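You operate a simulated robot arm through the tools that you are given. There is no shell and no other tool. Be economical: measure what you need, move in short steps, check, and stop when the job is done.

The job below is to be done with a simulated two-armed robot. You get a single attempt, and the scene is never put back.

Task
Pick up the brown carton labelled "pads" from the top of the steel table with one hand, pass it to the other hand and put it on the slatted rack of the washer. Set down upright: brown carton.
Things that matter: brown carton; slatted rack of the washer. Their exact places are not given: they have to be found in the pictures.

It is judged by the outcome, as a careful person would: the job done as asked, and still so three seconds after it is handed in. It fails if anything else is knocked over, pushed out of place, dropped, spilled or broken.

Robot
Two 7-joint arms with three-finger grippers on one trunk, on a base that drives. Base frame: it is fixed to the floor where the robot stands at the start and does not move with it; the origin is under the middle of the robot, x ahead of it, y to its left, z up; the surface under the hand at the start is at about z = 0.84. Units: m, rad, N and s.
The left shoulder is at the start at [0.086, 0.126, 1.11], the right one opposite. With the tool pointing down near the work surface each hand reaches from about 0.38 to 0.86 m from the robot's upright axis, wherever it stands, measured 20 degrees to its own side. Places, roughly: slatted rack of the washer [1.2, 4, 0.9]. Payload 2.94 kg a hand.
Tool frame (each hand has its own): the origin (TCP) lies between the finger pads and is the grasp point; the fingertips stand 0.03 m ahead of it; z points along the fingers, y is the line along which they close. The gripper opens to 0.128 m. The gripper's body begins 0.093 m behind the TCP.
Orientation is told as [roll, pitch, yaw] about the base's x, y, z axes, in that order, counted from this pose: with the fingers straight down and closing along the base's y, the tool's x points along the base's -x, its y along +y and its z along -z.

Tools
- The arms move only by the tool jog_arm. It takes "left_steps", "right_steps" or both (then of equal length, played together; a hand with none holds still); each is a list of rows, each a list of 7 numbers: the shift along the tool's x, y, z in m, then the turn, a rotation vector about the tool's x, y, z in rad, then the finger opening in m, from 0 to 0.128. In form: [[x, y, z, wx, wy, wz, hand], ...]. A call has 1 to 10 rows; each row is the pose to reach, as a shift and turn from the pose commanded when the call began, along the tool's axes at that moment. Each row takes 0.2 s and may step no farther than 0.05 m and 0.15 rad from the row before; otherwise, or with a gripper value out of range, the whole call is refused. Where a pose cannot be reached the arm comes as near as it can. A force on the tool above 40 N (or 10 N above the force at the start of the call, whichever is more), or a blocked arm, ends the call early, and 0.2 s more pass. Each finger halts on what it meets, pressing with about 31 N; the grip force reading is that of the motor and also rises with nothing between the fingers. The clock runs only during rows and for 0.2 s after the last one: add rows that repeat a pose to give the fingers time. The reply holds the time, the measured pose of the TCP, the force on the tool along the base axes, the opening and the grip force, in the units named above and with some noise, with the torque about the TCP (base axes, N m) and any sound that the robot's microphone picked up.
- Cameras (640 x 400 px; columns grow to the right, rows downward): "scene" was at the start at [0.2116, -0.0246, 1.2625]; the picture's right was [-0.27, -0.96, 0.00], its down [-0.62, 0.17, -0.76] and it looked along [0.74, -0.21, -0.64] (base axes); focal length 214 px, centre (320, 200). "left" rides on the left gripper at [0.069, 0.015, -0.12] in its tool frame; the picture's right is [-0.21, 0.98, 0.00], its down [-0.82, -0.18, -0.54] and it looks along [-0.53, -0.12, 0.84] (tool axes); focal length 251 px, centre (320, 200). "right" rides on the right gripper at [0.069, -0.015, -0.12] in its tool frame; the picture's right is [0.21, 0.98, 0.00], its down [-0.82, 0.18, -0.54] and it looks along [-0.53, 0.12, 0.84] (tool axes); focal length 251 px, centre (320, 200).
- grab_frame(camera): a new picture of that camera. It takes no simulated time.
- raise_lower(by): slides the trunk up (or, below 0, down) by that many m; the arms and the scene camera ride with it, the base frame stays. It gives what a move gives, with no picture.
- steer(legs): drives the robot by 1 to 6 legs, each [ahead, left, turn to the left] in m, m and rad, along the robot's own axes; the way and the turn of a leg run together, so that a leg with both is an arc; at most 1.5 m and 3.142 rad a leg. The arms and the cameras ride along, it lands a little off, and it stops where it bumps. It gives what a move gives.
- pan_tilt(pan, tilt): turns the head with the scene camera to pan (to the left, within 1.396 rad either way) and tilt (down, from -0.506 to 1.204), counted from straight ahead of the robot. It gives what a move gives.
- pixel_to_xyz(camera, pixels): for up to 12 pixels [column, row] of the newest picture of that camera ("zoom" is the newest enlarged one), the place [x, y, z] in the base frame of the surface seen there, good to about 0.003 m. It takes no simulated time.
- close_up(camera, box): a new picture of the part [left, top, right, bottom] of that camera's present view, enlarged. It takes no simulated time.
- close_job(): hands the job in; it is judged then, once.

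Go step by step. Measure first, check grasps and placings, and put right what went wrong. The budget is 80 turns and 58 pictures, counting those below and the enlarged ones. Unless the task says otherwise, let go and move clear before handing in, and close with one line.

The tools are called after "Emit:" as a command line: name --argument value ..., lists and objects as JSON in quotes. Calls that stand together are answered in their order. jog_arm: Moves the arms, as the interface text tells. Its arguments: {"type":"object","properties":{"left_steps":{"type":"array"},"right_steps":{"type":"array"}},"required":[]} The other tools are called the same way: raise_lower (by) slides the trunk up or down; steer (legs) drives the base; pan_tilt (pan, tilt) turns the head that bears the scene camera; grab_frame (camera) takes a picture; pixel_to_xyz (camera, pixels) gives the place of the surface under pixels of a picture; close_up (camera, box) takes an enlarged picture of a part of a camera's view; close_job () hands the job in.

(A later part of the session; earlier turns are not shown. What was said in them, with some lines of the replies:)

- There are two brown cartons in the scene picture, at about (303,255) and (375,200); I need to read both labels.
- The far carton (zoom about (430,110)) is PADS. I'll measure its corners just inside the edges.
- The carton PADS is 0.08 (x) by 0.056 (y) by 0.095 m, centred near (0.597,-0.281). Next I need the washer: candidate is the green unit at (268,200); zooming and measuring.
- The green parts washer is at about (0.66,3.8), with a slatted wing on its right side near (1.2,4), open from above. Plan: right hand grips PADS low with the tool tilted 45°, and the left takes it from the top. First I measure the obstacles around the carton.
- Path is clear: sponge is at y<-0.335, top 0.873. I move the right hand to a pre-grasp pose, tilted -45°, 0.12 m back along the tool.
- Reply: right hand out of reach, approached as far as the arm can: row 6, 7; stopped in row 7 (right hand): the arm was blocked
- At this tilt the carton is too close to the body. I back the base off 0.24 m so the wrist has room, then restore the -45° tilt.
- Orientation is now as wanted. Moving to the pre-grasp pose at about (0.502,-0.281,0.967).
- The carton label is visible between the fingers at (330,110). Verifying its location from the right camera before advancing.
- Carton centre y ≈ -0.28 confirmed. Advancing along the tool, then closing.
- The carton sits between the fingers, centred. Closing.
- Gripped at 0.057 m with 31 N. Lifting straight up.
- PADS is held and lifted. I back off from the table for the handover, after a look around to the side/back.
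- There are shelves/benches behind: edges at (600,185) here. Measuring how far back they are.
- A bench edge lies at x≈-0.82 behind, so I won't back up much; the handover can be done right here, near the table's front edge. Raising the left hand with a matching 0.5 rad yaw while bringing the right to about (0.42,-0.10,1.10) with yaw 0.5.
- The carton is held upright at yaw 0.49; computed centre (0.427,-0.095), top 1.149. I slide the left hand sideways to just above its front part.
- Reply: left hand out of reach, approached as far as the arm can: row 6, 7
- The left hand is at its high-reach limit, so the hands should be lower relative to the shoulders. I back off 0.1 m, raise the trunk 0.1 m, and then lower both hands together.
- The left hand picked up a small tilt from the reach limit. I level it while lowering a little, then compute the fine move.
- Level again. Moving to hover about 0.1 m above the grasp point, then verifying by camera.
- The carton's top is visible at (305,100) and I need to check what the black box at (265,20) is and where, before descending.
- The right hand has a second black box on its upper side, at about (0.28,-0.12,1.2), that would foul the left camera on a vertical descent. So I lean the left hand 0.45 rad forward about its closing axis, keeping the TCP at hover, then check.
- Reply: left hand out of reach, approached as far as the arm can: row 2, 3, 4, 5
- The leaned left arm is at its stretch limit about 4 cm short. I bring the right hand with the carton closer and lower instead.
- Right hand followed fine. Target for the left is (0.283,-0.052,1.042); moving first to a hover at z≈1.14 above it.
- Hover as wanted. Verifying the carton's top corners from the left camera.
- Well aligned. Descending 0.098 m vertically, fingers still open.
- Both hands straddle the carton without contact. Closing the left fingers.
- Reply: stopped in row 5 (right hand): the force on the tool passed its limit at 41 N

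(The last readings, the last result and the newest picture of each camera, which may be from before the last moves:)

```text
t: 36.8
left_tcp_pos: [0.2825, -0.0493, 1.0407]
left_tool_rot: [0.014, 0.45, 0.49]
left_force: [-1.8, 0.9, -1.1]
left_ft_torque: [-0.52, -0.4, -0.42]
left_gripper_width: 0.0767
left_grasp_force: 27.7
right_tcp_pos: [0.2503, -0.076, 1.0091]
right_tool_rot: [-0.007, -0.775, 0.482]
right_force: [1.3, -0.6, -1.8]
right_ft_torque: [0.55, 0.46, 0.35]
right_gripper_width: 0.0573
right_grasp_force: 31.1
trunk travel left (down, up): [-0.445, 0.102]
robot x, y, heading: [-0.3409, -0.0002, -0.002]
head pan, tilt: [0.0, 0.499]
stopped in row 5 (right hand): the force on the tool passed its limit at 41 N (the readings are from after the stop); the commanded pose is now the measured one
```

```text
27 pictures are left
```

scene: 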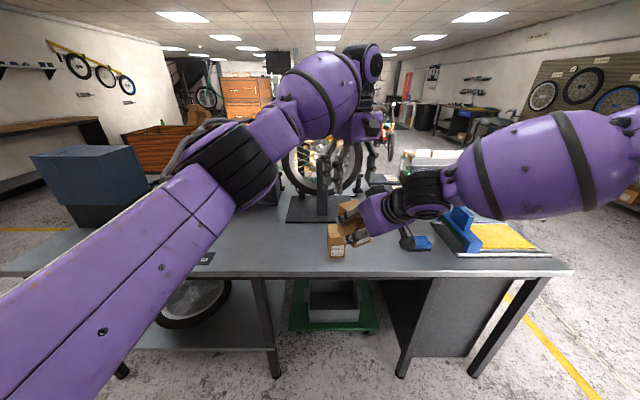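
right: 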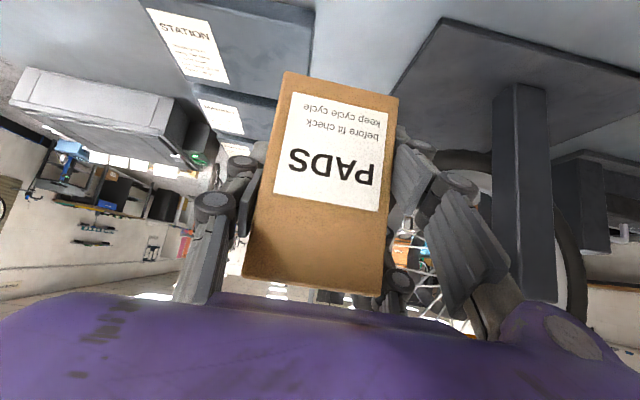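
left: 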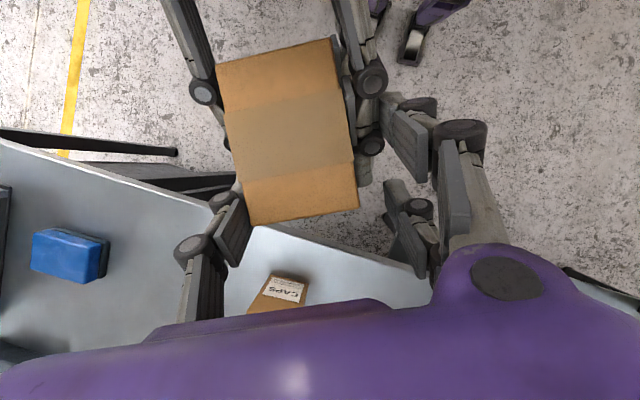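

Closing stopped at 0.077 m: the hand really has a finger pair on its +y side, and its rear member met the right hand's finger near (375,140). The carton is still held by the right. I'll reopen the left, retreat, and later regrasp with a more horizontal right hand so the left can take the other two faces.

Emit:
jog_arm --left_steps '[[0, 0, 0, 0, 0, 0, 0.1], [0, 0, 0, 0, 0, 0, 0.1], [0.0131, 0, -0.027, 0, 0, 0, 0.1], [0.0262, 0, -0.054, 0, 0, 0, 0.1], [0.0436, 0, -0.09, 0, 0, 0, 0.1], [0.0436, 0.04, -0.11, 0, -0.1, 0, 0.1], [0.0436, 0.08, -0.11, 0, -0.2, 0, 0.1], [0.0436, 0.12, -0.11, 0, -0.3, 0, 0.1], [0.0436, 0.16, -0.11, 0, -0.45, 0, 0.1]]'

Emit:
grab_frame --camera "scene"

Emit:
grab_frame --camera "right"

```text
t: 38.8
left_tcp_pos: [0.2151, 0.0975, 1.1651]
left_tool_rot: [0.011, -0.002, 0.485]
left_force: [0.8, -0.2, 0.1]
left_ft_torque: [-0.05, -0.06, -0.03]
left_gripper_width: 0.1
left_grasp_force: 0.1
right_tcp_pos: [0.249, -0.0742, 1.0111]
right_tool_rot: [-0.01, -0.775, 0.483]
right_force: [-0.1, 0.3, -1.5]
right_ft_torque: [-0.04, 0.01, -0.04]
right_gripper_width: 0.0573
right_grasp_force: 31.0
trunk travel left (down, up): [-0.445, 0.102]
robot x, y, heading: [-0.3356, 0.0009, -0.001]
head pan, tilt: [0.0, 0.499]
```

```text
26 pictures are left
```

scene: 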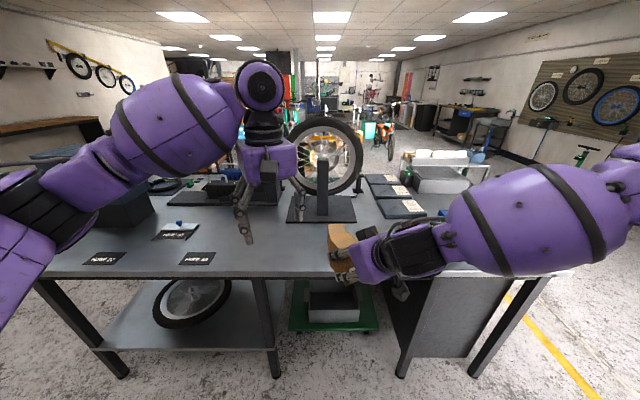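

```text
25 pictures are left
```

right: 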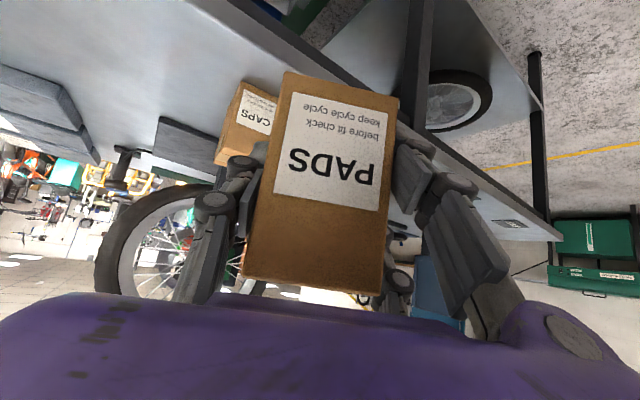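

Carton still firmly in the right hand. Measuring the front edge of the table for a set-down spot right of CAPS.

Emit:
pixel_to_xyz --camera "scene" --pixels '[[300, 269], [300, 265], [240, 269], [300, 250], [330, 235], [550, 262], [420, 215], [443, 213]]'

```text
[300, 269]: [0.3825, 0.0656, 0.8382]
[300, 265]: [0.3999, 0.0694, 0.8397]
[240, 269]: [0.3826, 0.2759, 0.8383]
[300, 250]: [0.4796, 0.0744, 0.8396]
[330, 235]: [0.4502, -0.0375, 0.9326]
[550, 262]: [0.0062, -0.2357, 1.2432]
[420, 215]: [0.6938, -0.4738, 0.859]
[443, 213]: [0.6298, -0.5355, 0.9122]
```

Table edge at x≈0.378. Setting PADS down at about (0.432,-0.215) with yaw 0: first move above it.

Emit:
jog_arm --right_steps '[[-0.0152, -0.0343, 0.0055, 0.056, 0, 0.056, 0.04], [-0.0303, -0.0685, 0.011, 0.113, 0, 0.113, 0.04], [-0.0455, -0.1028, 0.0165, 0.169, 0, 0.169, 0.04], [-0.0606, -0.137, 0.022, 0.225, 0, 0.225, 0.04], [-0.0758, -0.1713, 0.0275, 0.282, 0, 0.282, 0.04], [-0.0909, -0.2055, 0.033, 0.338, 0, 0.338, 0.04], [-0.0909, -0.2055, 0.033, 0.338, 0, 0.338, 0.04]]'

Emit:
raise_lower --by -0.1

Emit:
grab_frame --camera "right"

```text
t: 40.4
left_tcp_pos: [0.2166, 0.0966, 1.1633]
left_tool_rot: [0.012, 0.0, 0.484]
left_force: [-0.3, -0.2, 0.4]
left_ft_torque: [0.0, -0.02, 0.01]
left_gripper_width: 0.1001
left_grasp_force: 0.2
right_tcp_pos: [0.4222, -0.2178, 1.0516]
right_tool_rot: [-0.014, -0.78, 0.009]
right_force: [-0.9, 0.0, -2.3]
right_ft_torque: [-0.02, -0.01, -0.03]
right_gripper_width: 0.0574
right_grasp_force: 31.3
trunk travel left (down, up): [-0.445, 0.102]
robot x, y, heading: [-0.3377, 0.0023, -0.005]
head pan, tilt: [0.0, 0.499]
```

```text
t: 41.7
left_tcp_pos: [0.2152, 0.0954, 1.0637]
left_tool_rot: [0.009, -0.003, 0.486]
left_force: [0.7, -0.3, -0.1]
left_ft_torque: [0.01, -0.01, 0.01]
left_gripper_width: 0.1001
left_grasp_force: 0.0
right_tcp_pos: [0.4205, -0.2172, 0.9511]
right_tool_rot: [-0.014, -0.781, 0.01]
right_force: [-0.1, 0.4, -1.5]
right_ft_torque: [0.02, 0.03, -0.02]
right_gripper_width: 0.0575
right_grasp_force: 30.8
trunk travel left (down, up): [-0.345, 0.202]
robot x, y, heading: [-0.3403, -0.0032, -0.003]
head pan, tilt: [0.0, 0.499]
```

```text
24 pictures are left
```

right: 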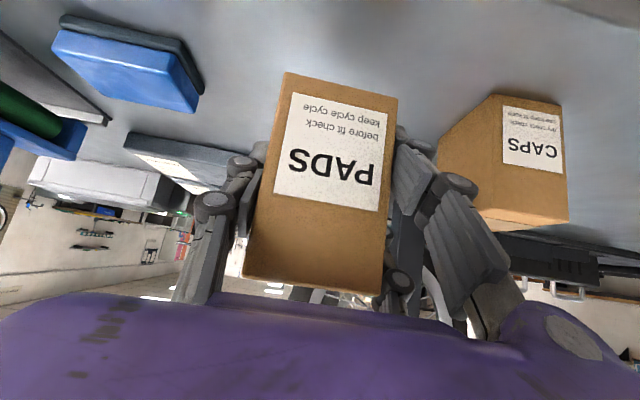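

Now above the set-down spot (clear of CAPS and the sponge). Lowering 0.064 m.

Emit:
jog_arm --right_steps '[[0.014, 0, 0.014, 0.0, 0, 0, 0.04], [0.028, 0, 0.028, 0, 0, 0, 0.04], [0.038, 0, 0.038, 0, 0, 0, 0.04], [0.043, 0, 0.043, 0, 0, 0, 0.04], [0.0455, 0, 0.0455, 0, 0, 0, 0.04], [0.0455, 0, 0.0455, 0, 0, 0, 0.04]]'

Emit:
grab_frame --camera "right"

Emit:
pixel_to_xyz --camera "right" --pixels '[[288, 76], [393, 102], [290, 65], [245, 272], [380, 285]]'

```text
t: 43.1
left_tcp_pos: [0.2163, 0.0958, 1.0624]
left_tool_rot: [0.012, 0.001, 0.484]
left_force: [0.5, -0.4, -0.2]
left_ft_torque: [-0.01, -0.01, 0.0]
left_gripper_width: 0.1
left_grasp_force: 0.0
right_tcp_pos: [0.4213, -0.2174, 0.8868]
right_tool_rot: [-0.012, -0.782, 0.009]
right_force: [-0.2, -0.8, 2.9]
right_ft_torque: [0.1, -0.24, -0.06]
right_gripper_width: 0.0572
right_grasp_force: 31.0
trunk travel left (down, up): [-0.345, 0.202]
robot x, y, heading: [-0.3375, 0.0, -0.001]
head pan, tilt: [0.0, 0.499]
```

```text
23 pictures are left
```

right: 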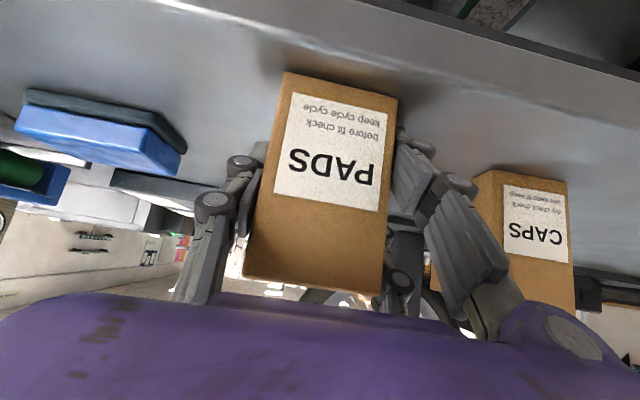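

```text
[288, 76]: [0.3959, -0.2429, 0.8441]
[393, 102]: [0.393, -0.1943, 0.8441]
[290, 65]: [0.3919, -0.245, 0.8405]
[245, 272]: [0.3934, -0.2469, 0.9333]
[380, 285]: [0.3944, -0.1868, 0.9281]
```

PADS is standing on the table (rear face x≈0.393, y -0.187…-0.246). Opening and retracting along the tool.

Emit:
jog_arm --right_steps '[[0, 0, 0, 0, 0, 0, 0.08], [0, 0, 0, 0, 0, 0, 0.1], [0, 0, 0, 0, 0, 0, 0.1], [0, 0, -0.04, 0, 0, 0, 0.1], [0, 0, -0.08, 0, 0, 0, 0.1], [0, 0, -0.13, 0, 0, 0, 0.1], [0, 0, -0.13, 0, 0, 0, 0.1]]'

Emit:
grab_frame --camera "right"

Emit:
pixel_to_xyz --camera "right" --pixels '[[205, 160], [445, 150], [400, 230], [425, 245], [440, 190], [230, 150]]'

```text
t: 44.7
left_tcp_pos: [0.2175, 0.0959, 1.0615]
left_tool_rot: [0.012, 0.001, 0.486]
left_force: [-0.4, 0.8, 1.0]
left_ft_torque: [-0.02, 0.03, -0.01]
left_gripper_width: 0.1
left_grasp_force: 0.1
right_tcp_pos: [0.3305, -0.2187, 0.9776]
right_tool_rot: [-0.014, -0.778, 0.007]
right_force: [0.5, -0.4, -0.5]
right_ft_torque: [0.01, 0.03, -0.03]
right_gripper_width: 0.0998
right_grasp_force: 0.0
trunk travel left (down, up): [-0.345, 0.202]
robot x, y, heading: [-0.3392, 0.0003, -0.0]
head pan, tilt: [0.0, 0.499]
```

```text
22 pictures are left
```

right: 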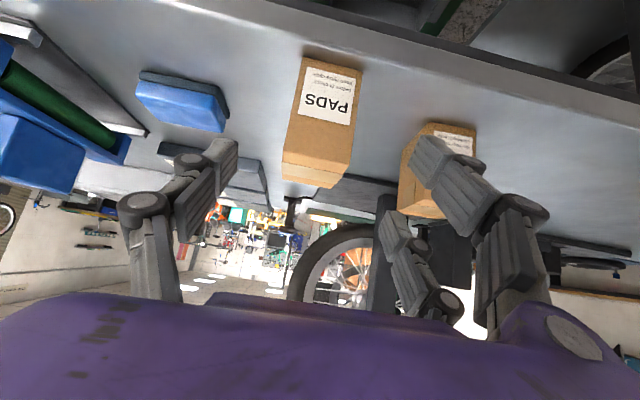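

```text
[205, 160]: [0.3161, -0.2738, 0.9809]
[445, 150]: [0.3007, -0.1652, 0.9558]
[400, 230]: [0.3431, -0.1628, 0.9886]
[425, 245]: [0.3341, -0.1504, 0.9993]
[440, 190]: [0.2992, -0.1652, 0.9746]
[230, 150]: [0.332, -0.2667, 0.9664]
```

The finger pair spans about ±0.035 m. Now pitching the right hand to about -75° at a pre-grasp in front of the table edge.

Emit:
jog_arm --right_steps '[[0.0155, 0, 0.004, 0, -0.1325, 0, 0.1], [0.031, 0.001, 0.008, 0, -0.265, 0, 0.1], [0.0465, 0.002, 0.012, 0, -0.3975, 0, 0.1], [0.062, 0.002, 0.0154, 0, -0.53, 0, 0.1], [0.062, 0.002, 0.0154, 0, -0.53, 0, 0.1]]'

Emit:
grab_frame --camera "right"

```text
t: 45.9
left_tcp_pos: [0.216, 0.0955, 1.0625]
left_tool_rot: [0.012, 0.0, 0.484]
left_force: [0.3, 0.0, -0.2]
left_ft_torque: [0.01, -0.05, -0.01]
left_gripper_width: 0.1
left_grasp_force: 0.0
right_tcp_pos: [0.2966, -0.2158, 0.9248]
right_tool_rot: [-0.033, -1.311, 0.029]
right_force: [-0.5, 0.9, -0.5]
right_ft_torque: [0.01, 0.02, -0.01]
right_gripper_width: 0.0998
right_grasp_force: 0.0
trunk travel left (down, up): [-0.345, 0.202]
robot x, y, heading: [-0.3373, 0.0005, -0.008]
head pan, tilt: [0.0, 0.499]
```

```text
21 pictures are left
```

right: 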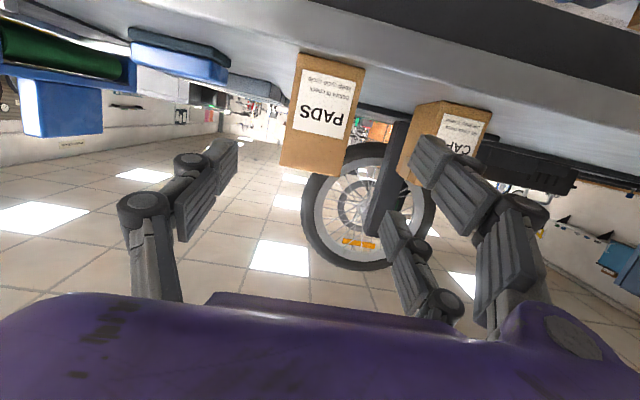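

Pose reached. Advancing 0.12 m along the tool to a shallow grasp.

Emit:
jog_arm --right_steps '[[0.0005, 0, 0.03, 0, 0, 0, 0.1], [0.001, 0, 0.06, 0, 0, 0, 0.1], [0.0015, 0, 0.09, 0, 0, 0, 0.1], [0.0018, 0, 0.121, 0, 0, 0, 0.1], [0.0018, 0, 0.121, 0, 0, 0, 0.1]]'

Emit:
grab_frame --camera "right"

```text
t: 47.1
left_tcp_pos: [0.2159, 0.0953, 1.0629]
left_tool_rot: [0.013, 0.001, 0.483]
left_force: [0.3, 0.8, -0.2]
left_ft_torque: [0.01, 0.01, -0.01]
left_gripper_width: 0.0997
left_grasp_force: 0.1
right_tcp_pos: [0.4136, -0.2159, 0.8919]
right_tool_rot: [-0.036, -1.308, 0.034]
right_force: [-1.1, 0.2, -0.1]
right_ft_torque: [-0.01, 0.01, -0.01]
right_gripper_width: 0.0998
right_grasp_force: 0.1
trunk travel left (down, up): [-0.345, 0.202]
robot x, y, heading: [-0.337, -0.0009, -0.004]
head pan, tilt: [0.0, 0.499]
```

```text
20 pictures are left
```

right: 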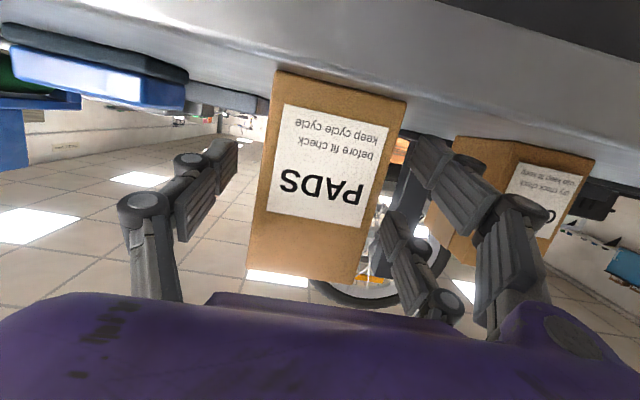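

Centred. Closing and then lifting 0.12 m.

Emit:
jog_arm --right_steps '[[0, 0, 0, 0, 0, 0, 0.07], [0, 0, 0, 0, 0, 0, 0.05], [0, 0, 0, 0, 0, 0, 0.04], [0, 0, 0, 0, 0, 0, 0.04], [-0.0097, 0, -0.0026, 0, 0, 0, 0.04], [-0.0387, 0, -0.0103, 0, 0, 0, 0.04], [-0.0773, 0, -0.0205, 0, 0, 0, 0.04], [-0.116, 0, -0.0308, 0, 0, 0, 0.04], [-0.116, 0, -0.0308, 0, 0, 0, 0.04]]'

Emit:
grab_frame --camera "right"

```text
t: 49.1
left_tcp_pos: [0.2163, 0.0961, 1.0626]
left_tool_rot: [0.013, 0.0, 0.485]
left_force: [0.8, 0.2, 0.1]
left_ft_torque: [0.0, -0.01, -0.02]
left_gripper_width: 0.1
left_grasp_force: 0.0
right_tcp_pos: [0.4155, -0.2155, 1.0106]
right_tool_rot: [-0.035, -1.308, 0.032]
right_force: [0.6, 0.0, -2.7]
right_ft_torque: [0.0, 0.05, -0.02]
right_gripper_width: 0.0571
right_grasp_force: 31.4
trunk travel left (down, up): [-0.345, 0.202]
robot x, y, heading: [-0.3392, 0.0011, 0.001]
head pan, tilt: [0.0, 0.499]
```

```text
19 pictures are left
```

right: 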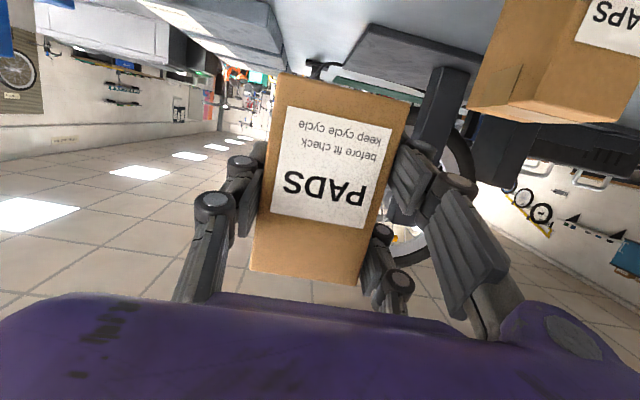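

PADS is firmly held near-horizontally. Now swinging the right hand to point toward +y (yaw ≈1.4) in front of the robot, while the left rises clear and squares up.

Emit:
jog_arm --left_steps '[[0, 0.02, -0.04, 0, 0, 0.06, 0.11], [0, 0.04, -0.08, 0, 0, 0.12, 0.11], [0, 0.06, -0.12, 0, 0, 0.18, 0.11], [0, 0.08, -0.15, 0, 0, 0.24, 0.11], [0, 0.09, -0.16, 0, 0, 0.3, 0.11], [0, 0.1, -0.16, 0, 0, 0.36, 0.11], [0, 0.1, -0.16, 0, 0, 0.42, 0.11], [0, 0.1, -0.16, 0, 0, 0.48, 0.11], [0, 0.1, -0.16, 0, 0, 0.485, 0.11], [0, 0.1, -0.16, 0, 0, 0.485, 0.11]]' --right_steps '[[0.0035, 0.0186, -0.0172, -0.1352, 0, -0.0364, 0.04], [0.0071, 0.0371, -0.0344, -0.2704, 0, -0.0728, 0.04], [0.0106, 0.0557, -0.0517, -0.4056, 0, -0.1092, 0.04], [0.0142, 0.0742, -0.0689, -0.5408, 0, -0.1456, 0.04], [0.0177, 0.0928, -0.0861, -0.676, 0, -0.182, 0.04], [0.0212, 0.1113, -0.1033, -0.8112, 0, -0.2184, 0.04], [0.0248, 0.1299, -0.1205, -0.9464, 0, -0.2548, 0.04], [0.0283, 0.1484, -0.1378, -1.0816, 0, -0.2912, 0.04], [0.0319, 0.167, -0.155, -1.2168, 0, -0.3276, 0.04], [0.0354, 0.1855, -0.1722, -1.352, 0, -0.364, 0.04]]'

Emit:
pan_tilt --pan 0 --tilt 0.6

Emit:
grab_frame --camera "scene"

```text
t: 51.3
left_tcp_pos: [0.1705, 0.1814, 1.2229]
left_tool_rot: [0.011, 0.004, -0.003]
left_force: [0.2, -0.4, -1.3]
left_ft_torque: [0.01, 0.02, -0.05]
left_gripper_width: 0.11
left_grasp_force: 0.0
right_tcp_pos: [0.241, -0.0185, 1.0144]
right_tool_rot: [-0.067, -1.294, 1.136]
right_force: [-0.6, -0.1, -2.1]
right_ft_torque: [-0.01, 0.04, 0.0]
right_gripper_width: 0.0576
right_grasp_force: 31.5
right hand out of reach, approached as far as the arm can: row 7, 8, 9, 10
trunk travel left (down, up): [-0.345, 0.202]
robot x, y, heading: [-0.3392, -0.0009, -0.001]
head pan, tilt: [0.0, 0.499]
```

```text
t: 52.0
left_tcp_pos: [0.1706, 0.1832, 1.2234]
left_tool_rot: [0.01, 0.005, 0.0]
left_force: [0.5, -0.1, 0.5]
left_ft_torque: [0.03, -0.02, 0.0]
left_gripper_width: 0.1102
left_grasp_force: 0.0
right_tcp_pos: [0.2419, -0.0218, 1.0148]
right_tool_rot: [-0.066, -1.296, 1.135]
right_force: [-0.1, 0.3, -1.8]
right_ft_torque: [-0.06, 0.02, 0.0]
right_gripper_width: 0.0574
right_grasp_force: 31.2
trunk travel left (down, up): [-0.345, 0.202]
robot x, y, heading: [-0.3387, -0.0008, -0.0]
head pan, tilt: [0.0, 0.6]
```

```text
18 pictures are left
```

scene: 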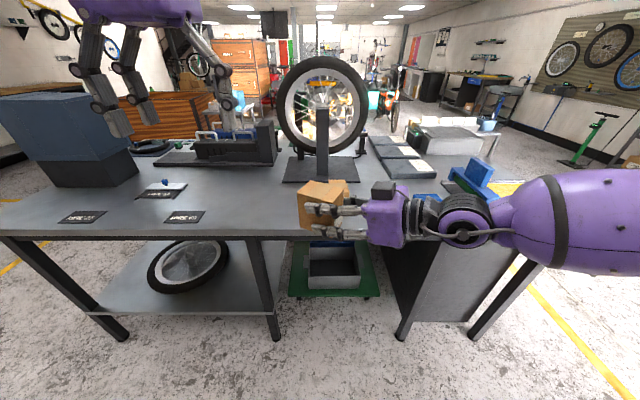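

The right stopped at an effective yaw of 1.07, which is fine: carton upright, centre ≈(0.251,-0.004), top ≈1.058. Bringing the left above it, turned -0.50 so it closes along the carton's long axis.

Emit:
jog_arm --left_steps '[[-0.0163, -0.0368, 0, 0, 0, 0.1, 0.1], [-0.0327, -0.0735, 0, 0, 0, 0.2, 0.1], [-0.049, -0.1103, 0, 0, 0, 0.3, 0.1], [-0.0654, -0.147, 0, 0, 0, 0.4, 0.1], [-0.0817, -0.1838, 0.02, 0, 0, 0.503, 0.1], [-0.0817, -0.1838, 0.04, 0, 0, 0.503, 0.1], [-0.0817, -0.1838, 0.04, 0, 0, 0.503, 0.1]]'

Emit:
grab_frame --camera "left"

```text
t: 53.6
left_tcp_pos: [0.2518, -0.0013, 1.1802]
left_tool_rot: [0.008, 0.011, -0.504]
left_force: [0.1, -0.6, -0.6]
left_ft_torque: [0.02, -0.02, 0.01]
left_gripper_width: 0.1002
left_grasp_force: 0.1
right_tcp_pos: [0.2426, -0.0198, 1.0141]
right_tool_rot: [-0.066, -1.298, 1.134]
right_force: [-0.8, 0.0, -2.1]
right_ft_torque: [-0.06, 0.01, 0.03]
right_gripper_width: 0.0574
right_grasp_force: 30.8
trunk travel left (down, up): [-0.345, 0.202]
robot x, y, heading: [-0.3381, 0.0008, -0.004]
head pan, tilt: [0.0, 0.6]
```

```text
17 pictures are left
```

left: 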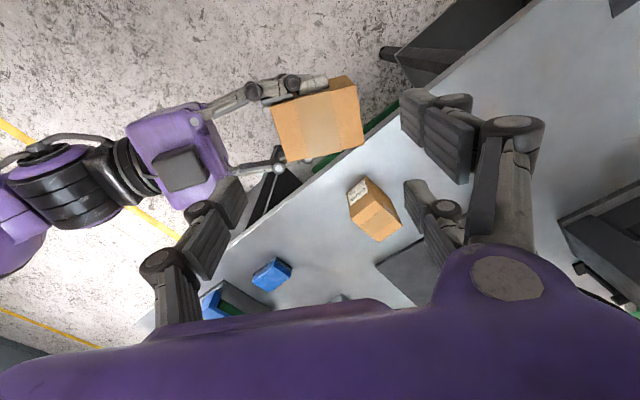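

Clear view from above. Measuring the carton's top corners, the right hand's box (180,168) and palm, and the left's own knuckle.

Emit:
pixel_to_xyz --camera "left" --pixels '[[276, 110], [288, 157], [360, 140], [352, 92], [318, 125], [180, 168], [203, 160], [215, 150], [225, 190], [150, 260], [185, 215], [215, 200]]'

```text
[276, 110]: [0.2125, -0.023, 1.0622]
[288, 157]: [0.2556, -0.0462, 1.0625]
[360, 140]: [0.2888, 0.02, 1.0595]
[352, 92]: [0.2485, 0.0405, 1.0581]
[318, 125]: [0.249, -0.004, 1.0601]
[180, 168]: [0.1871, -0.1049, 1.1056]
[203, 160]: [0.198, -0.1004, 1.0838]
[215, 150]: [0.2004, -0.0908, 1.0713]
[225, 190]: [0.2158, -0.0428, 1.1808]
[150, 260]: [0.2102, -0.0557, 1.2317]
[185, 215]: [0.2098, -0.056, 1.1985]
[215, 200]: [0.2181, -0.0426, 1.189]
```

Aligned within 1–2 mm, and the box (f≈-0.11, top 1.106) clears the left fingers and palm. Descending 0.138 m.

Emit:
jog_arm --left_steps '[[0, 0, 0.035, 0, 0, 0, 0.1], [0, 0, 0.07, 0, 0, 0, 0.1], [0, 0, 0.095, 0, 0, 0, 0.1], [0, 0, 0.12, 0, 0, 0, 0.1], [0, 0, 0.138, 0, 0, 0, 0.1], [0, 0, 0.138, 0, 0, 0, 0.1]]'

Emit:
grab_frame --camera "left"

```text
t: 55.0
left_tcp_pos: [0.2518, -0.0002, 1.0429]
left_tool_rot: [0.007, 0.009, -0.502]
left_force: [-0.9, -0.6, -0.2]
left_ft_torque: [0.01, -0.01, 0.02]
left_gripper_width: 0.0999
left_grasp_force: 0.1
right_tcp_pos: [0.2414, -0.0205, 1.0139]
right_tool_rot: [-0.066, -1.296, 1.135]
right_force: [0.3, -1.0, -1.6]
right_ft_torque: [-0.08, 0.07, 0.02]
right_gripper_width: 0.0574
right_grasp_force: 31.2
trunk travel left (down, up): [-0.345, 0.202]
robot x, y, heading: [-0.3373, -0.0011, 0.003]
head pan, tilt: [0.0, 0.6]
```

```text
16 pictures are left
```

left: 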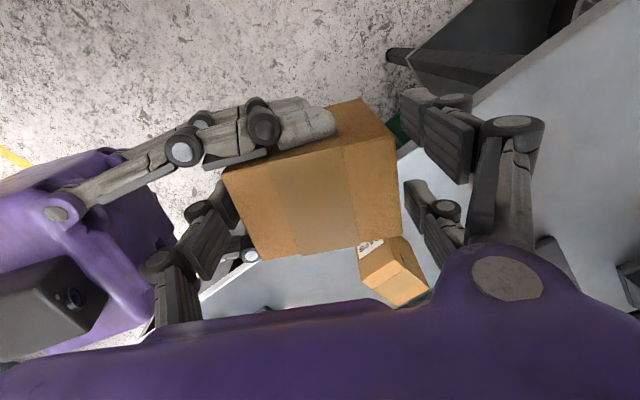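

Left fingers straddle front and rear faces with no contact. Closing.

Emit:
jog_arm --left_steps '[[0, 0, 0, 0, 0, 0, 0.088], [0, 0, 0, 0, 0, 0, 0.08], [0, 0, 0, 0, 0, 0, 0.07], [0, 0, 0, 0, 0, 0, 0.06], [0, 0, 0, 0, 0, 0, 0.06]]'

Emit:
grab_frame --camera "left"

```text
t: 56.2
left_tcp_pos: [0.2508, -0.0015, 1.0448]
left_tool_rot: [0.006, 0.009, -0.505]
left_force: [-11.8, -15.3, 7.7]
left_ft_torque: [-0.52, 0.43, 0.27]
left_gripper_width: 0.085
left_grasp_force: 30.6
right_tcp_pos: [0.2413, -0.019, 1.0146]
right_tool_rot: [-0.065, -1.295, 1.132]
right_force: [12.2, 16.2, -10.0]
right_ft_torque: [-0.14, -0.01, -0.39]
right_gripper_width: 0.0573
right_grasp_force: 30.8
trunk travel left (down, up): [-0.345, 0.202]
robot x, y, heading: [-0.3361, -0.0001, -0.0]
head pan, tilt: [0.0, 0.6]
```

```text
15 pictures are left
```

left: 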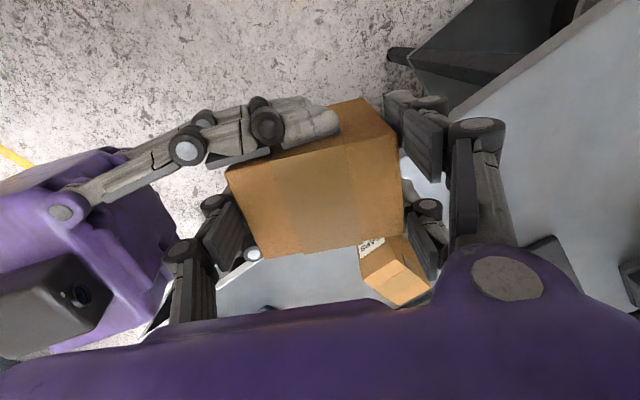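

Left grips at 0.085 m with 31 N, and the opposing internal forces show both hands hold the carton. Opening the right hand.

Emit:
jog_arm --right_steps '[[0, 0, 0, 0, 0, 0, 0.065], [0, 0, 0, 0, 0, 0, 0.08], [0, 0, 0, 0, 0, 0, 0.1], [0, 0, 0, 0, 0, 0, 0.1]]' --left_steps '[[0, 0, 0, 0, 0, 0, 0.06], [0, 0, 0, 0, 0, 0, 0.06], [0, 0, 0, 0, 0, 0, 0.06], [0, 0, 0, 0, 0, 0, 0.06]]'

Emit:
grab_frame --camera "left"

```text
t: 57.2
left_tcp_pos: [0.2518, -0.0, 1.0426]
left_tool_rot: [0.008, 0.012, -0.503]
left_force: [0.8, 0.1, 0.2]
left_ft_torque: [-0.03, -0.02, -0.04]
left_gripper_width: 0.0849
left_grasp_force: 30.4
right_tcp_pos: [0.2426, -0.019, 1.0147]
right_tool_rot: [-0.066, -1.294, 1.133]
right_force: [-0.5, -0.3, 0.0]
right_ft_torque: [-0.02, -0.02, -0.04]
right_gripper_width: 0.0998
right_grasp_force: 0.1
trunk travel left (down, up): [-0.345, 0.202]
robot x, y, heading: [-0.3358, 0.0018, 0.001]
head pan, tilt: [0.0, 0.6]
```

```text
14 pictures are left
```

left: 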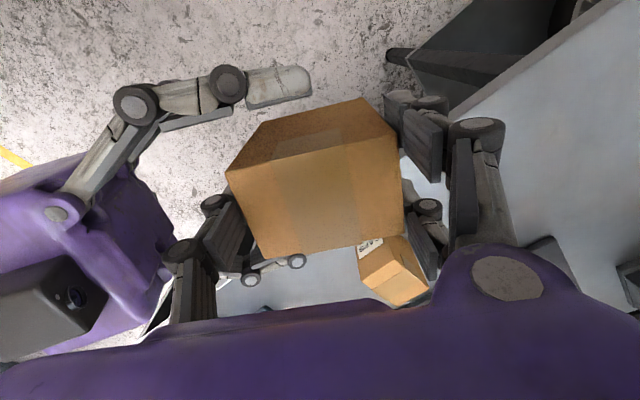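

Carton stays put in the left hand. Withdrawing the right hand along its tool axis.

Emit:
jog_arm --right_steps '[[0, 0, -0.03, 0, 0, 0, 0.1], [0, 0, -0.06, 0, 0, 0, 0.1], [0, 0, -0.1, 0, 0, 0, 0.1], [0, 0, -0.14, 0, 0, 0, 0.1], [0, 0, -0.18, 0, 0, 0, 0.1], [0, 0, -0.18, 0, 0, 0, 0.1]]'

Emit:
grab_frame --camera "scene"

```text
t: 58.6
left_tcp_pos: [0.2518, -0.0005, 1.0437]
left_tool_rot: [0.007, 0.01, -0.503]
left_force: [0.1, -0.3, 0.5]
left_ft_torque: [0.0, 0.02, 0.02]
left_gripper_width: 0.0849
left_grasp_force: 30.7
right_tcp_pos: [0.1976, -0.0994, 1.0388]
right_tool_rot: [-0.304, -1.216, 1.281]
right_force: [0.4, -0.4, 0.6]
right_ft_torque: [0.0, 0.0, 0.02]
right_gripper_width: 0.0999
right_grasp_force: 0.0
right hand out of reach, approached as far as the arm can: row 1, 2, 3, 4, 5, 6
trunk travel left (down, up): [-0.345, 0.202]
robot x, y, heading: [-0.3368, -0.0025, -0.001]
head pan, tilt: [0.0, 0.6]
```

```text
13 pictures are left
```

scene: 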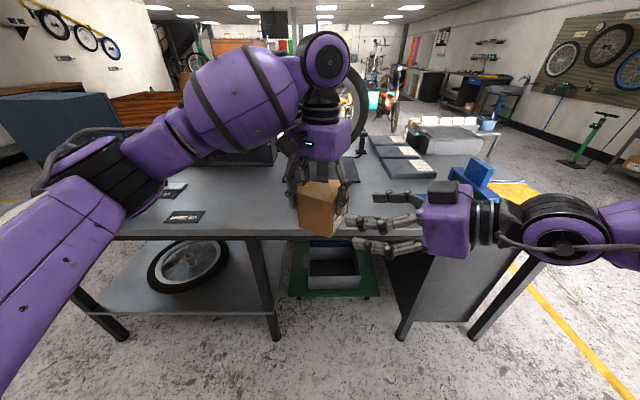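

The carton hangs in the left hand; the right is only 9 cm back. I pull the right further toward -y while unwinding its yaw.

Emit:
jog_arm --right_steps '[[0.01, -0.0164, -0.0234, 0.05, 0.006, 0.018, 0.1], [0.0202, -0.0328, -0.0468, 0.15, 0.017, 0.053, 0.1], [0.0303, -0.0493, -0.0703, 0.28, 0.031, 0.099, 0.1], [0.0433, -0.0704, -0.1004, 0.41, 0.045, 0.145, 0.1], [0.0433, -0.0704, -0.1004, 0.54, 0.06, 0.191, 0.1], [0.0433, -0.0704, -0.1004, 0.657, 0.073, 0.232, 0.1]]'

```text
t: 60.0
left_tcp_pos: [0.2512, -0.0001, 1.0424]
left_tool_rot: [0.008, 0.012, -0.502]
left_force: [0.1, 0.1, -0.4]
left_ft_torque: [-0.01, 0.0, -0.01]
left_gripper_width: 0.0848
left_grasp_force: 31.1
right_tcp_pos: [0.1997, -0.2356, 1.0381]
right_tool_rot: [-0.315, -1.21, 0.681]
right_force: [0.5, 0.6, -0.8]
right_ft_torque: [-0.03, 0.03, -0.04]
right_gripper_width: 0.0999
right_grasp_force: 0.1
right hand out of reach, approached as far as the arm can: row 1, 2, 6
trunk travel left (down, up): [-0.345, 0.202]
robot x, y, heading: [-0.3367, 0.0043, -0.002]
head pan, tilt: [0.0, 0.6]
```

Right hand is clear, and the left holds PADS with 31 N. Sidestepping left along the aisle, then looking.

Emit:
steer --legs '[[0, 1.2, 0], [0, 1.1, 0]]'

Emit:
pan_tilt --pan 1.0 --tilt 0.45

Emit:
grab_frame --camera "scene"

```text
t: 80.3
left_tcp_pos: [0.2652, 2.3006, 1.0442]
left_tool_rot: [0.008, 0.012, -0.514]
left_force: [0.2, -0.1, 0.3]
left_ft_torque: [0.01, 0.01, -0.02]
left_gripper_width: 0.0847
left_grasp_force: 31.3
right_tcp_pos: [0.2101, 2.0657, 1.0364]
right_tool_rot: [-0.314, -1.209, 0.669]
right_force: [0.1, -0.4, 0.0]
right_ft_torque: [-0.03, 0.02, -0.01]
right_gripper_width: 0.0999
right_grasp_force: 0.1
trunk travel left (down, up): [-0.345, 0.202]
robot x, y, heading: [-0.326, 2.3094, -0.009]
head pan, tilt: [0.0, 0.6]
```

```text
t: 81.6
left_tcp_pos: [0.2655, 2.3007, 1.0437]
left_tool_rot: [0.007, 0.012, -0.513]
left_force: [0.2, -0.3, 0.2]
left_ft_torque: [-0.01, 0.03, 0.01]
left_gripper_width: 0.0847
left_grasp_force: 31.3
right_tcp_pos: [0.2103, 2.067, 1.0376]
right_tool_rot: [-0.313, -1.209, 0.668]
right_force: [0.4, -0.1, -0.1]
right_ft_torque: [-0.03, -0.02, 0.01]
right_gripper_width: 0.0999
right_grasp_force: 0.0
trunk travel left (down, up): [-0.345, 0.202]
robot x, y, heading: [-0.3264, 2.3064, -0.013]
head pan, tilt: [1.0, 0.45]
```

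```text
12 pictures are left
```

scene: 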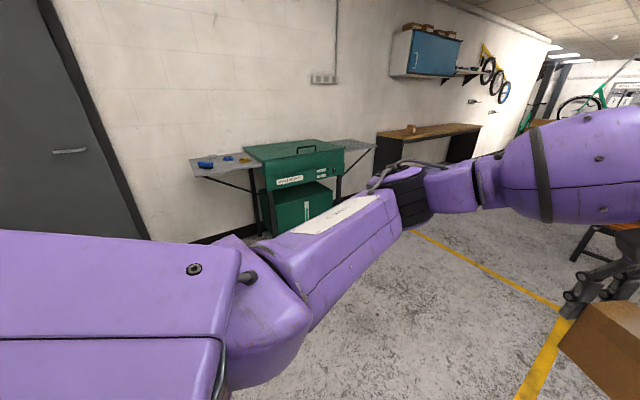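

The washer's right wing (345,145) is empty and slatted. Zooming for its extent.

Emit:
close_up --camera "scene" --box '[230, 120, 390, 220]'

Emit:
pixel_to_xyz --camera "zoom" --pixels '[[355, 78], [440, 82], [560, 105], [500, 115], [580, 120], [460, 95], [330, 80], [455, 150], [60, 110]]'

```text
4.00 times, centred on (310, 170) of scene
```

zoom: 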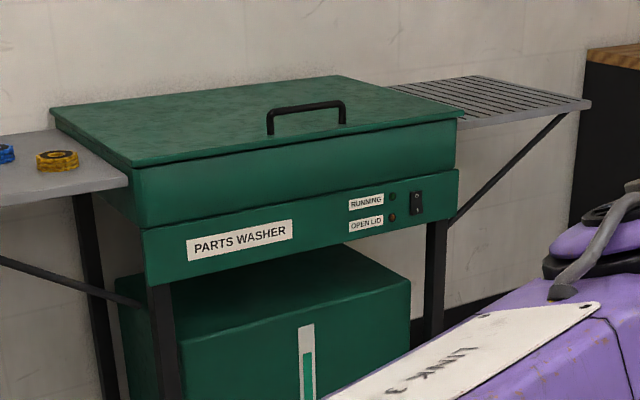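

```text
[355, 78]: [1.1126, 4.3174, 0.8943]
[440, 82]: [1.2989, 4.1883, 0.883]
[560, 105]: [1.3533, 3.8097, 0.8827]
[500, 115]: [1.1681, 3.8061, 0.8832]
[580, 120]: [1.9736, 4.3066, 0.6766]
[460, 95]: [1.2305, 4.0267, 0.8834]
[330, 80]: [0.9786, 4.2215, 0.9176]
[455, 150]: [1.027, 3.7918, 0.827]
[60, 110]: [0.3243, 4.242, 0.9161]
```

The rack's top is z≈0.883, spanning x≈1.05–1.42, y≈3.78–4.2. Turning to face +y and sidestepping in front of it, with the trunk a bit higher.

Emit:
raise_lower --by 0.1

Emit:
steer --legs '[[0, 0, 1.584], [0, -1.45, 0]]'

Emit:
pan_tilt --pan 0 --tilt 0.55

Emit:
grab_frame --camera "scene"

```text
t: 82.9
left_tcp_pos: [0.2652, 2.3002, 1.1421]
left_tool_rot: [0.007, 0.013, -0.512]
left_force: [0.0, 0.1, -1.5]
left_ft_torque: [-0.01, 0.0, 0.02]
left_gripper_width: 0.0846
left_grasp_force: 30.6
right_tcp_pos: [0.2104, 2.0674, 1.136]
right_tool_rot: [-0.31, -1.209, 0.667]
right_force: [0.2, 0.2, 0.6]
right_ft_torque: [0.0, 0.01, 0.04]
right_gripper_width: 0.1001
right_grasp_force: 0.1
trunk travel left (down, up): [-0.445, 0.102]
robot x, y, heading: [-0.3233, 2.3098, -0.01]
head pan, tilt: [1.0, 0.45]
```

```text
t: 99.8
left_tcp_pos: [1.1392, 2.9072, 1.1441]
left_tool_rot: [0.007, 0.011, 1.075]
left_force: [0.4, -0.3, -2.1]
left_ft_torque: [-0.02, -0.01, -0.02]
left_gripper_width: 0.0848
left_grasp_force: 30.7
right_tcp_pos: [1.3729, 2.8577, 1.1373]
right_tool_rot: [-0.315, -1.211, 2.257]
right_force: [-0.2, -0.2, 0.2]
right_ft_torque: [0.0, -0.01, 0.0]
right_gripper_width: 0.0998
right_grasp_force: 0.0
trunk travel left (down, up): [-0.445, 0.102]
robot x, y, heading: [1.1446, 2.3175, 1.575]
head pan, tilt: [1.0, 0.45]
```

```text
t: 101.1
left_tcp_pos: [1.1385, 2.9071, 1.1434]
left_tool_rot: [0.008, 0.01, 1.075]
left_force: [-0.1, -0.3, -2.1]
left_ft_torque: [0.0, -0.04, 0.01]
left_gripper_width: 0.0845
left_grasp_force: 31.3
right_tcp_pos: [1.3724, 2.8573, 1.1368]
right_tool_rot: [-0.313, -1.209, 2.258]
right_force: [0.3, -0.2, -0.5]
right_ft_torque: [0.04, 0.04, -0.04]
right_gripper_width: 0.1
right_grasp_force: 0.1
trunk travel left (down, up): [-0.445, 0.102]
robot x, y, heading: [1.1416, 2.3177, 1.576]
head pan, tilt: [0.0, 0.55]
```

```text
10 pictures are left
```

scene: 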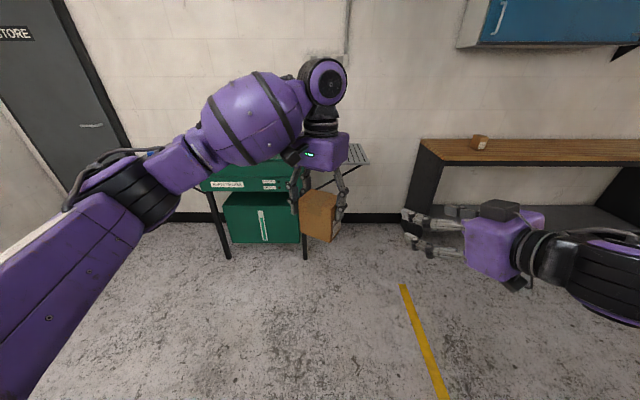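

Held fine (force -2.1 N in z now). Driving ahead 0.95 m and 0.1 m to the right so the carton is over the rack's front part (carton bottom ≈1.06, rack 0.883).

Emit:
steer --legs '[[0.5, -0.1, 0], [0.45, 0, 0]]'

Emit:
grab_frame --camera "scene"

Emit:
grab_frame --camera "left"

```text
t: 106.4
left_tcp_pos: [1.2361, 3.8497, 1.1435]
left_tool_rot: [0.008, 0.01, 1.074]
left_force: [-0.1, -0.7, -2.3]
left_ft_torque: [-0.03, -0.02, 0.0]
left_gripper_width: 0.0846
left_grasp_force: 30.5
right_tcp_pos: [1.4691, 3.8012, 1.1378]
right_tool_rot: [-0.314, -1.208, 2.258]
right_force: [-0.5, -0.1, 0.0]
right_ft_torque: [-0.01, -0.02, 0.02]
right_gripper_width: 0.1002
right_grasp_force: 0.1
trunk travel left (down, up): [-0.445, 0.102]
robot x, y, heading: [1.2374, 3.2609, 1.577]
head pan, tilt: [0.0, 0.55]
```

```text
9 pictures are left
```

scene: 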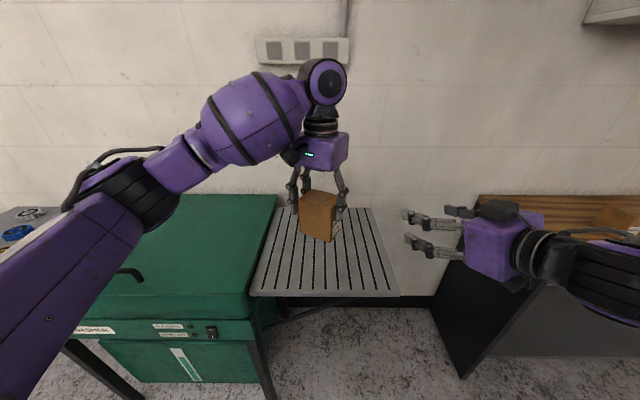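

```text
8 pictures are left
```

left: 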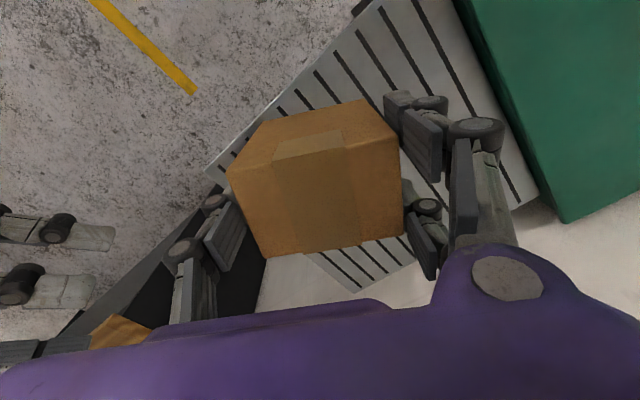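

Carton is above the rack. Measuring the rack corners in the scene view and the carton's lower edge.

Emit:
pixel_to_xyz --camera "scene" --pixels '[[255, 290], [390, 290], [372, 215], [280, 215], [330, 285], [330, 238], [304, 228], [300, 200], [270, 270], [360, 250]]'

```text
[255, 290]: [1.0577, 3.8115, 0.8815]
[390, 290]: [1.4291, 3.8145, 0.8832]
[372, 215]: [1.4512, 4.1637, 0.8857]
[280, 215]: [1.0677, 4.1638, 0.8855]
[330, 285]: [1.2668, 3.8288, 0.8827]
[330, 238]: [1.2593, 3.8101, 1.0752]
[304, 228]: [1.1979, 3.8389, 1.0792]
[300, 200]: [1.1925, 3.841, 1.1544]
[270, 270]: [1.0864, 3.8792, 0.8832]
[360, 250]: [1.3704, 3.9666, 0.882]
```

Rack spans x 1.055–1.44, y 3.79–4.19, z 0.883. Moving forward 9 cm and down to about 1 cm above it.

Emit:
jog_arm --left_steps '[[-0.0204, 0.0096, 0.03, 0, 0, 0, 0.06], [-0.0408, 0.0193, 0.06, 0, 0, 0, 0.06], [-0.0611, 0.0289, 0.09, 0, 0, 0, 0.06], [-0.0815, 0.0385, 0.12, 0, 0, 0, 0.06], [-0.0815, 0.0385, 0.145, 0, 0, 0, 0.06], [-0.0815, 0.0385, 0.168, 0, 0, 0, 0.06], [-0.0815, 0.0385, 0.168, 0, 0, 0, 0.06]]'

Emit:
close_up --camera "scene" --box '[240, 140, 420, 300]'

```text
t: 108.0
left_tcp_pos: [1.2403, 3.9378, 0.9754]
left_tool_rot: [0.007, 0.01, 1.074]
left_force: [0.5, -0.1, -1.5]
left_ft_torque: [0.04, 0.0, -0.05]
left_gripper_width: 0.0847
left_grasp_force: 30.6
right_tcp_pos: [1.4692, 3.7997, 1.1374]
right_tool_rot: [-0.313, -1.211, 2.257]
right_force: [0.1, -0.1, 0.4]
right_ft_torque: [0.01, 0.01, 0.01]
right_gripper_width: 0.1001
right_grasp_force: 0.1
trunk travel left (down, up): [-0.445, 0.102]
robot x, y, heading: [1.2381, 3.2592, 1.576]
head pan, tilt: [0.0, 0.55]
```

```text
2.50 times, centred on (330, 220) of scene
```

zoom: 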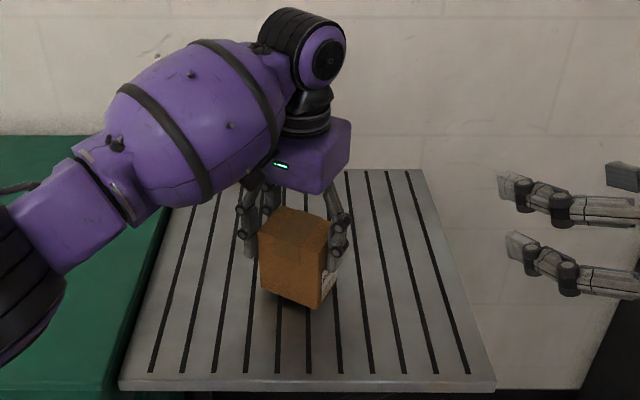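

Just above the rack, carton upright. Lowering in 3 mm steps until contact.

Emit:
jog_arm --left_steps '[[0, 0, 0.004, 0, 0, 0, 0.06], [0, 0, 0.007, 0, 0, 0, 0.06], [0, 0, 0.01, 0, 0, 0, 0.06], [0, 0, 0.0115, 0, 0, 0, 0.06], [0, 0, 0.0115, 0, 0, 0, 0.06]]'

```text
t: 109.2
left_tcp_pos: [1.2382, 3.9385, 0.9654]
left_tool_rot: [0.009, 0.007, 1.072]
left_force: [-0.4, 0.7, 13.8]
left_ft_torque: [-0.06, 0.85, 0.0]
left_gripper_width: 0.0845
left_grasp_force: 31.1
right_tcp_pos: [1.4693, 3.7987, 1.1386]
right_tool_rot: [-0.317, -1.214, 2.261]
right_force: [-0.1, -0.1, 0.4]
right_ft_torque: [0.0, -0.01, -0.03]
right_gripper_width: 0.0998
right_grasp_force: 0.1
trunk travel left (down, up): [-0.445, 0.102]
robot x, y, heading: [1.2432, 3.2619, 1.578]
head pan, tilt: [0.0, 0.55]
```

Contact at 14 N. Easing 1 mm, opening gently, then rising straight up.

Emit:
jog_arm --left_steps '[[0, 0, -0.001, 0, 0, 0, 0.075], [0, 0, -0.001, 0, 0, 0, 0.088], [0, 0, -0.001, 0, 0, 0, 0.1], [0, 0, -0.001, 0, 0, 0, 0.105], [0, 0, -0.001, 0, 0, 0, 0.105]]'

Emit:
grab_frame --camera "left"

```text
t: 110.4
left_tcp_pos: [1.2382, 3.9387, 0.9635]
left_tool_rot: [0.007, 0.012, 1.074]
left_force: [-0.2, -0.4, 0.0]
left_ft_torque: [-0.02, -0.01, 0.02]
left_gripper_width: 0.105
left_grasp_force: 0.0
right_tcp_pos: [1.47, 3.8005, 1.1378]
right_tool_rot: [-0.314, -1.21, 2.256]
right_force: [-0.3, -0.4, -1.3]
right_ft_torque: [0.02, 0.05, -0.04]
right_gripper_width: 0.1
right_grasp_force: 0.0
trunk travel left (down, up): [-0.445, 0.102]
robot x, y, heading: [1.2367, 3.2612, 1.576]
head pan, tilt: [0.0, 0.55]
```

```text
6 pictures are left
```

left: 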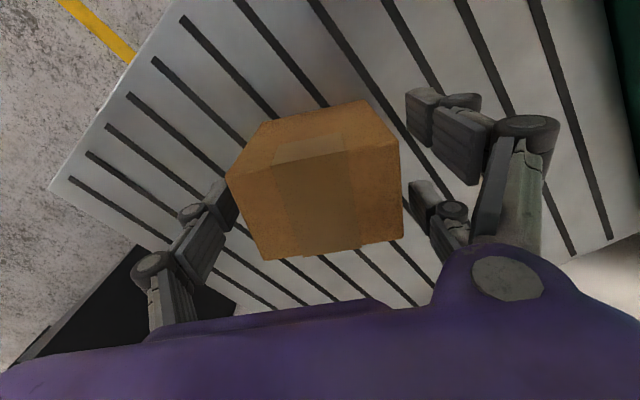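

The carton stands free with the fingers off both sides. Rising 0.18 m vertically.

Emit:
jog_arm --left_steps '[[0, 0, -0.03, 0, 0, 0, 0.105], [0, 0, -0.06, 0, 0, 0, 0.105], [0, 0, -0.1, 0, 0, 0, 0.105], [0, 0, -0.14, 0, 0, 0, 0.105], [0.03, 0, -0.17, 0, 0, 0, 0.105], [0.06, 0, -0.18, 0, 0, 0, 0.105]]'

Emit:
steer --legs '[[-0.4, 0, 0]]'

Emit:
close_up --camera "scene" --box '[220, 100, 420, 260]'

```text
t: 111.8
left_tcp_pos: [1.2105, 3.8873, 1.1457]
left_tool_rot: [0.008, 0.011, 1.075]
left_force: [-0.1, -0.3, 0.2]
left_ft_torque: [0.0, 0.0, 0.0]
left_gripper_width: 0.1052
left_grasp_force: 0.1
right_tcp_pos: [1.4692, 3.7994, 1.1385]
right_tool_rot: [-0.315, -1.211, 2.26]
right_force: [-0.3, 0.7, -0.7]
right_ft_torque: [0.0, 0.0, -0.01]
right_gripper_width: 0.0999
right_grasp_force: 0.0
trunk travel left (down, up): [-0.445, 0.102]
robot x, y, heading: [1.2381, 3.258, 1.576]
head pan, tilt: [0.0, 0.55]
```

```text
t: 114.2
left_tcp_pos: [1.2133, 3.4907, 1.1437]
left_tool_rot: [0.006, 0.01, 1.074]
left_force: [0.0, 0.2, -0.2]
left_ft_torque: [0.0, 0.02, 0.02]
left_gripper_width: 0.1046
left_grasp_force: 0.0
right_tcp_pos: [1.472, 3.4027, 1.1377]
right_tool_rot: [-0.316, -1.211, 2.257]
right_force: [-0.2, 0.5, 0.1]
right_ft_torque: [0.0, -0.01, -0.03]
right_gripper_width: 0.1001
right_grasp_force: 0.1
trunk travel left (down, up): [-0.445, 0.102]
robot x, y, heading: [1.2462, 2.8602, 1.579]
head pan, tilt: [0.0, 0.55]
```

```text
2.50 times, centred on (320, 180) of scene
```

zoom: 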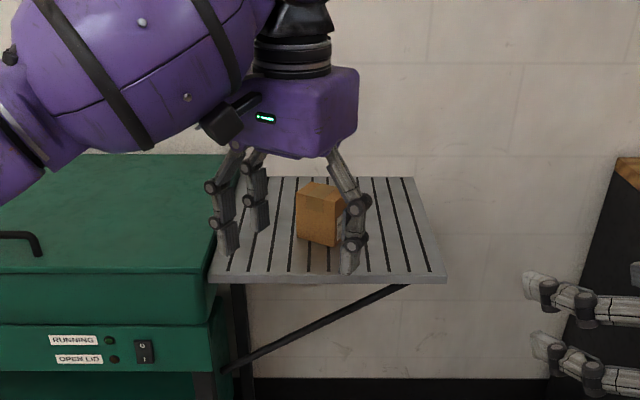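

PADS stands upright on the slatted rack (zoom (322,213)), both hands are empty and clear, and nothing else has moved. Handing in.

Emit:
close_job

```text
The job is handed in.
```

The "pads" carton was picked up with the right hand, passed to the left, and now stands upright on the washer's slatted rack, with both hands empty and clear. The first pass attempt failed because the two hands' fingers touched. I set the carton back on the table, regripped it and tried again. In the pictures I took, nothing else looked disturbed.
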